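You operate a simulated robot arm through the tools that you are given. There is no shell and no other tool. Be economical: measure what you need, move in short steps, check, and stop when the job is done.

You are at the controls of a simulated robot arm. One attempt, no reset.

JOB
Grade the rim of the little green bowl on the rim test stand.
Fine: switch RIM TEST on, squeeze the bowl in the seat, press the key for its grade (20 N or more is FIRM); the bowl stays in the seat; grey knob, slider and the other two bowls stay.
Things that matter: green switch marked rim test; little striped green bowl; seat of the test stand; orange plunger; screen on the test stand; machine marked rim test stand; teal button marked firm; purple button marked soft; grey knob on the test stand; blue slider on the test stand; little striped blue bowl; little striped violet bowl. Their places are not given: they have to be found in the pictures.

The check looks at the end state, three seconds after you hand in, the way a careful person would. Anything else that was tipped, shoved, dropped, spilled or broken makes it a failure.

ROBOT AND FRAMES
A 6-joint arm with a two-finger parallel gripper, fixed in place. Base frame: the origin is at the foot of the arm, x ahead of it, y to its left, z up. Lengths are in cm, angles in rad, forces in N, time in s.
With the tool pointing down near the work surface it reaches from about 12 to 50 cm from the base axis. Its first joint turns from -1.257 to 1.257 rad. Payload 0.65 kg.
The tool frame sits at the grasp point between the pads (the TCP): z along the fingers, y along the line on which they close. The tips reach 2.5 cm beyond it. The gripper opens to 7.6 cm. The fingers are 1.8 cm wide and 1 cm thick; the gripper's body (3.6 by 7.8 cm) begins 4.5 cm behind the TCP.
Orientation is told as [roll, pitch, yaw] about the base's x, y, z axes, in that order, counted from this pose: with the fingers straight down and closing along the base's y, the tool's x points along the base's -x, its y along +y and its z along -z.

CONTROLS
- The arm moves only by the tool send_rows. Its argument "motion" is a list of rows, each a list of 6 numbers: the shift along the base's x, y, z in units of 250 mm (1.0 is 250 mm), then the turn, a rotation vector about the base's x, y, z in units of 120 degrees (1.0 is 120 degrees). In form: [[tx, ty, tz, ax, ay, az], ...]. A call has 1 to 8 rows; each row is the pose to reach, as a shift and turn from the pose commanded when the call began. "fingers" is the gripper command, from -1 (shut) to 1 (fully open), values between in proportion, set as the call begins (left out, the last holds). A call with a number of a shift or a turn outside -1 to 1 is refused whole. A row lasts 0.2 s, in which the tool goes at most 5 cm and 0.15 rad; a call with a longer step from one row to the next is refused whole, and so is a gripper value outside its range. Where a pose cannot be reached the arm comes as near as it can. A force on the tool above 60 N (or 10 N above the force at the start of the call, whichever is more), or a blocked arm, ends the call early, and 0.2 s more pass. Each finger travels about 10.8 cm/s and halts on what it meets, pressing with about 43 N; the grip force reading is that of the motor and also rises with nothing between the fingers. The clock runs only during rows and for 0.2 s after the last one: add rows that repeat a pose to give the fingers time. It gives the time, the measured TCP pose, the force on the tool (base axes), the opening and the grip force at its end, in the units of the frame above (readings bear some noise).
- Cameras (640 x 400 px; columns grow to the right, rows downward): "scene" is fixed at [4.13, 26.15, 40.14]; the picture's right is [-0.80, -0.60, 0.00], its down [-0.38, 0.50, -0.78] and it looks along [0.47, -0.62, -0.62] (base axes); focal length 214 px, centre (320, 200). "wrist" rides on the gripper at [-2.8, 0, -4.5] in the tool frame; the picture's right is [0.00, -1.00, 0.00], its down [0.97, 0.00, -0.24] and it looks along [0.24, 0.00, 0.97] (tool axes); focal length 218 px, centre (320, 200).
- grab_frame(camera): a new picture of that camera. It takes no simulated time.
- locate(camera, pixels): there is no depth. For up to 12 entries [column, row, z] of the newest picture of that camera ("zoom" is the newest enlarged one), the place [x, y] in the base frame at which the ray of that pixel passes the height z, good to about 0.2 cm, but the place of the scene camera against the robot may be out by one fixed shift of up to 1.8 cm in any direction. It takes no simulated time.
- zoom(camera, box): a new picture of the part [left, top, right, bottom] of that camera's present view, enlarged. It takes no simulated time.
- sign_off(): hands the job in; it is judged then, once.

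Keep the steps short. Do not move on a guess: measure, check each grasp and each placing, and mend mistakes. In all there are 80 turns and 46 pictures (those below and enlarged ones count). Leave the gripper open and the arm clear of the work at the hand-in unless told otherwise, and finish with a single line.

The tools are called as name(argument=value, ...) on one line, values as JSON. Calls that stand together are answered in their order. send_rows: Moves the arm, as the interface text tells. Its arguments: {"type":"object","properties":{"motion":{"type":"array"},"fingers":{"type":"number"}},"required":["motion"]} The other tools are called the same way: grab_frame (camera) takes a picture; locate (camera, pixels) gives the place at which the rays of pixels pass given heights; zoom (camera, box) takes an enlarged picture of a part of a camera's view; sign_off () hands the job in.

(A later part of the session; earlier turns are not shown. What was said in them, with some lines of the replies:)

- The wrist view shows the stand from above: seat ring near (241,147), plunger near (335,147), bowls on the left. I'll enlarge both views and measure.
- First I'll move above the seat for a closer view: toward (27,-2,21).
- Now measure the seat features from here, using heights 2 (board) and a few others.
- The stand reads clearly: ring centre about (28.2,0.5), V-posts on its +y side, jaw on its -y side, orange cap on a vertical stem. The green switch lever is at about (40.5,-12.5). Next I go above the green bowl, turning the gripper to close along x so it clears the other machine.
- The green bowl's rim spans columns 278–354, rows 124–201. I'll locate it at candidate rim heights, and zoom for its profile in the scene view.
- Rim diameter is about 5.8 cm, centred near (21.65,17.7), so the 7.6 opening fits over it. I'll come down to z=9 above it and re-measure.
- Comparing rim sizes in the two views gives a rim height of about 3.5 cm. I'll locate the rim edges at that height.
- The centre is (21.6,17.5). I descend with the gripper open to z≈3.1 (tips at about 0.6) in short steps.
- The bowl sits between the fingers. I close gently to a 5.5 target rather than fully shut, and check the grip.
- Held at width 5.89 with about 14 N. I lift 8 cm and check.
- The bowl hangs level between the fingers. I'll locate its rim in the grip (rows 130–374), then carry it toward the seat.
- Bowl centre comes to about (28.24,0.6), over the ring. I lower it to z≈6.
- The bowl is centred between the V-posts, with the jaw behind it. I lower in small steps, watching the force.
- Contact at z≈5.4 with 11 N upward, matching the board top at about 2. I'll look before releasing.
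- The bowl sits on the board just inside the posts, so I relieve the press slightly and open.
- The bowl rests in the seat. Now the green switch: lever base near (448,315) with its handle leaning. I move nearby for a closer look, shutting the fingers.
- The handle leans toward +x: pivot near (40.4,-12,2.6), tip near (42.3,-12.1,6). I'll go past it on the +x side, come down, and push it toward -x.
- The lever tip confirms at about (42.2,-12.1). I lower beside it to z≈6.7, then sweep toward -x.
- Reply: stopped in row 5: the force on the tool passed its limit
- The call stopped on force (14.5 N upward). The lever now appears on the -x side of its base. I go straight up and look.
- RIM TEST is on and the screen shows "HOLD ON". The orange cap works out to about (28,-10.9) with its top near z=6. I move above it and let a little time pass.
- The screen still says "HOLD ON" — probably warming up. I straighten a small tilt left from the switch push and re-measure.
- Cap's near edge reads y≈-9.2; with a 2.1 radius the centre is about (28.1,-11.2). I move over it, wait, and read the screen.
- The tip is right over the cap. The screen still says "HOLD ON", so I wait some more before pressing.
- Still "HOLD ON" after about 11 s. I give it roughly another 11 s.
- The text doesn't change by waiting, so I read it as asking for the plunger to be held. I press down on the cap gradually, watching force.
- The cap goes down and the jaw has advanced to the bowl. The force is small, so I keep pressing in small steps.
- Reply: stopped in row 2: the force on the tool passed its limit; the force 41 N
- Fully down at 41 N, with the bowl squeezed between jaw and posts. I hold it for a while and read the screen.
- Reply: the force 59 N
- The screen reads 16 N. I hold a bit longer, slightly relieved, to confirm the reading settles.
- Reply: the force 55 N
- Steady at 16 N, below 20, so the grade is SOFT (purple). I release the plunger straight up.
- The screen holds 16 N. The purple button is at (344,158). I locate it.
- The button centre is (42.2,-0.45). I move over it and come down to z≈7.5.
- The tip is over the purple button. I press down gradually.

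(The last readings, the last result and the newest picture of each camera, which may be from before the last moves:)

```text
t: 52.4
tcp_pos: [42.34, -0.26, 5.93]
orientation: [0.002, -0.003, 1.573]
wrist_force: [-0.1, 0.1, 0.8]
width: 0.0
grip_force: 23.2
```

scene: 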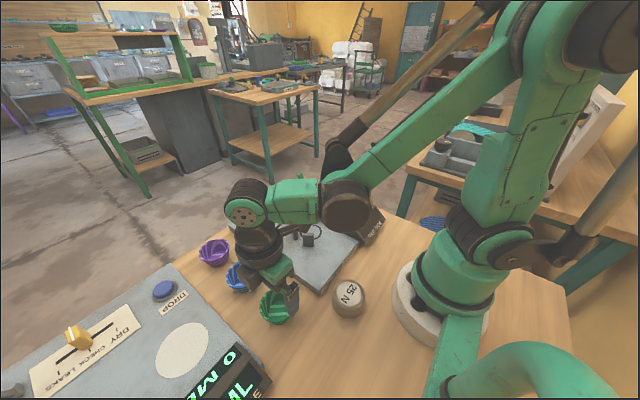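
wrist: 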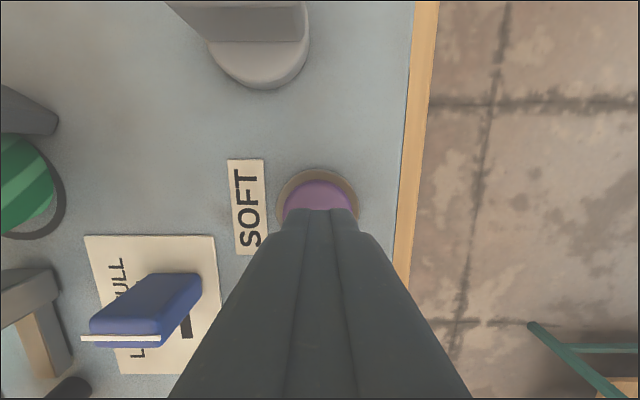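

send_rows(motion=[[0, 0, -0.008, 0, 0, 0], [0, 0, -0.016, 0, 0, 0]])

send_rows(motion=[[0, 0, -0.004, 0, 0, 0], [0, 0, -0.008, 0, 0, 0]])

zoom(camera="scene", box=[260, 160, 390, 257])

```text
t: 53.0
tcp_pos: [42.3, -0.32, 5.47]
orientation: [0.002, -0.002, 1.573]
wrist_force: [-1.7, -3.6, 31.1]
width: 0.0
grip_force: 23.9
```

```text
t: 53.6
tcp_pos: [42.32, -0.19, 5.41]
orientation: [0.001, -0.004, 1.573]
wrist_force: [-0.8, 0.9, 42.3]
width: 0.0
grip_force: 23.3
stopped in row 2: the force on the tool passed its limit (the readings are from after the stop); the commanded pose is now the measured one
```

```text
4.12 times, centred on (325, 208) of scene
```

zoom: 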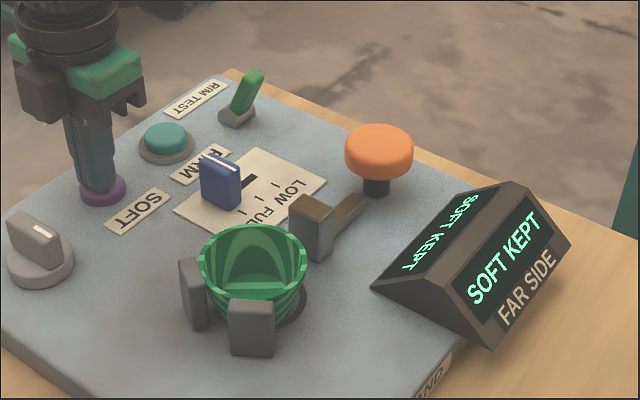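

The screen says "SOFT KEPT" and the bowl is still in the seat. I go straight up, back clear, and open the gripper.

send_rows(motion=[[0, 0, 0.04, 0, 0, 0], [0, 0, 0.14, 0, 0, 0], [0, 0, 0.3, 0, 0, 0], [0, 0, 0.46, 0, 0, 0], [-0.1, 0, 0.6, 0, 0, 0], [-0.24, -0.06, 0.7, 0, 0, 0], [-0.24, -0.06, 0.7, 0, 0, 0]])

send_rows(motion=[[0, 0, 0, 0, 0, 0], [0, 0, 0, 0, 0, 0], [0, 0, 0, 0, 0, 0], [0, 0, 0, 0, 0, 0]], fingers=1)

grab_frame(camera="scene")

grab_frame(camera="wrist")

```text
t: 55.2
tcp_pos: [36.29, -1.59, 22.51]
orientation: [0.002, -0.004, 1.572]
wrist_force: [0.5, 0.4, 0.2]
width: 0.0
grip_force: 24.3
```

```text
t: 56.2
tcp_pos: [36.31, -1.55, 22.44]
orientation: [0.003, -0.004, 1.572]
wrist_force: [0.2, 0.3, -1.1]
width: 7.6
grip_force: 0.2
```

```text
6 pictures are left
```

scene: 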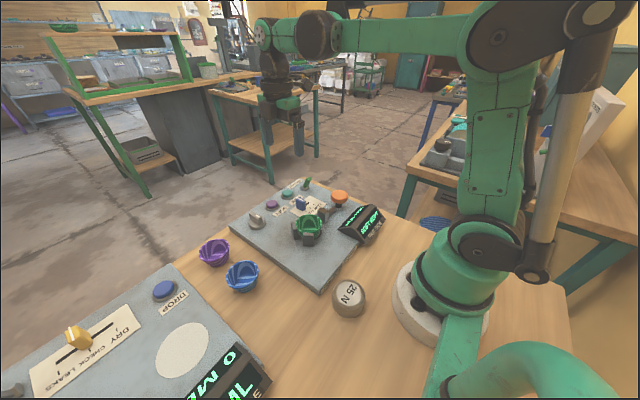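

```text
5 pictures are left
```

wrist: 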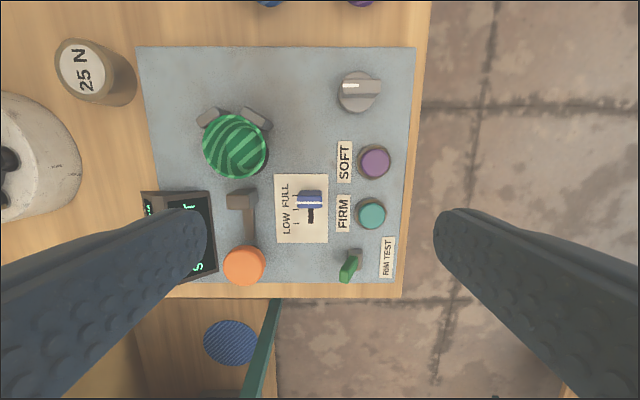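

The bowl is in the seat, the switch is on and the grade is kept. Knob, slider and the other bowls are untouched, and the arm is clear with the gripper open. I hand in.

sign_off()

```text
The job is handed in.
```

The green bowl read a steady 16 N on the rim test stand, so I pressed SOFT; the screen showed "SOFT KEPT", and the bowl is still in the seat.
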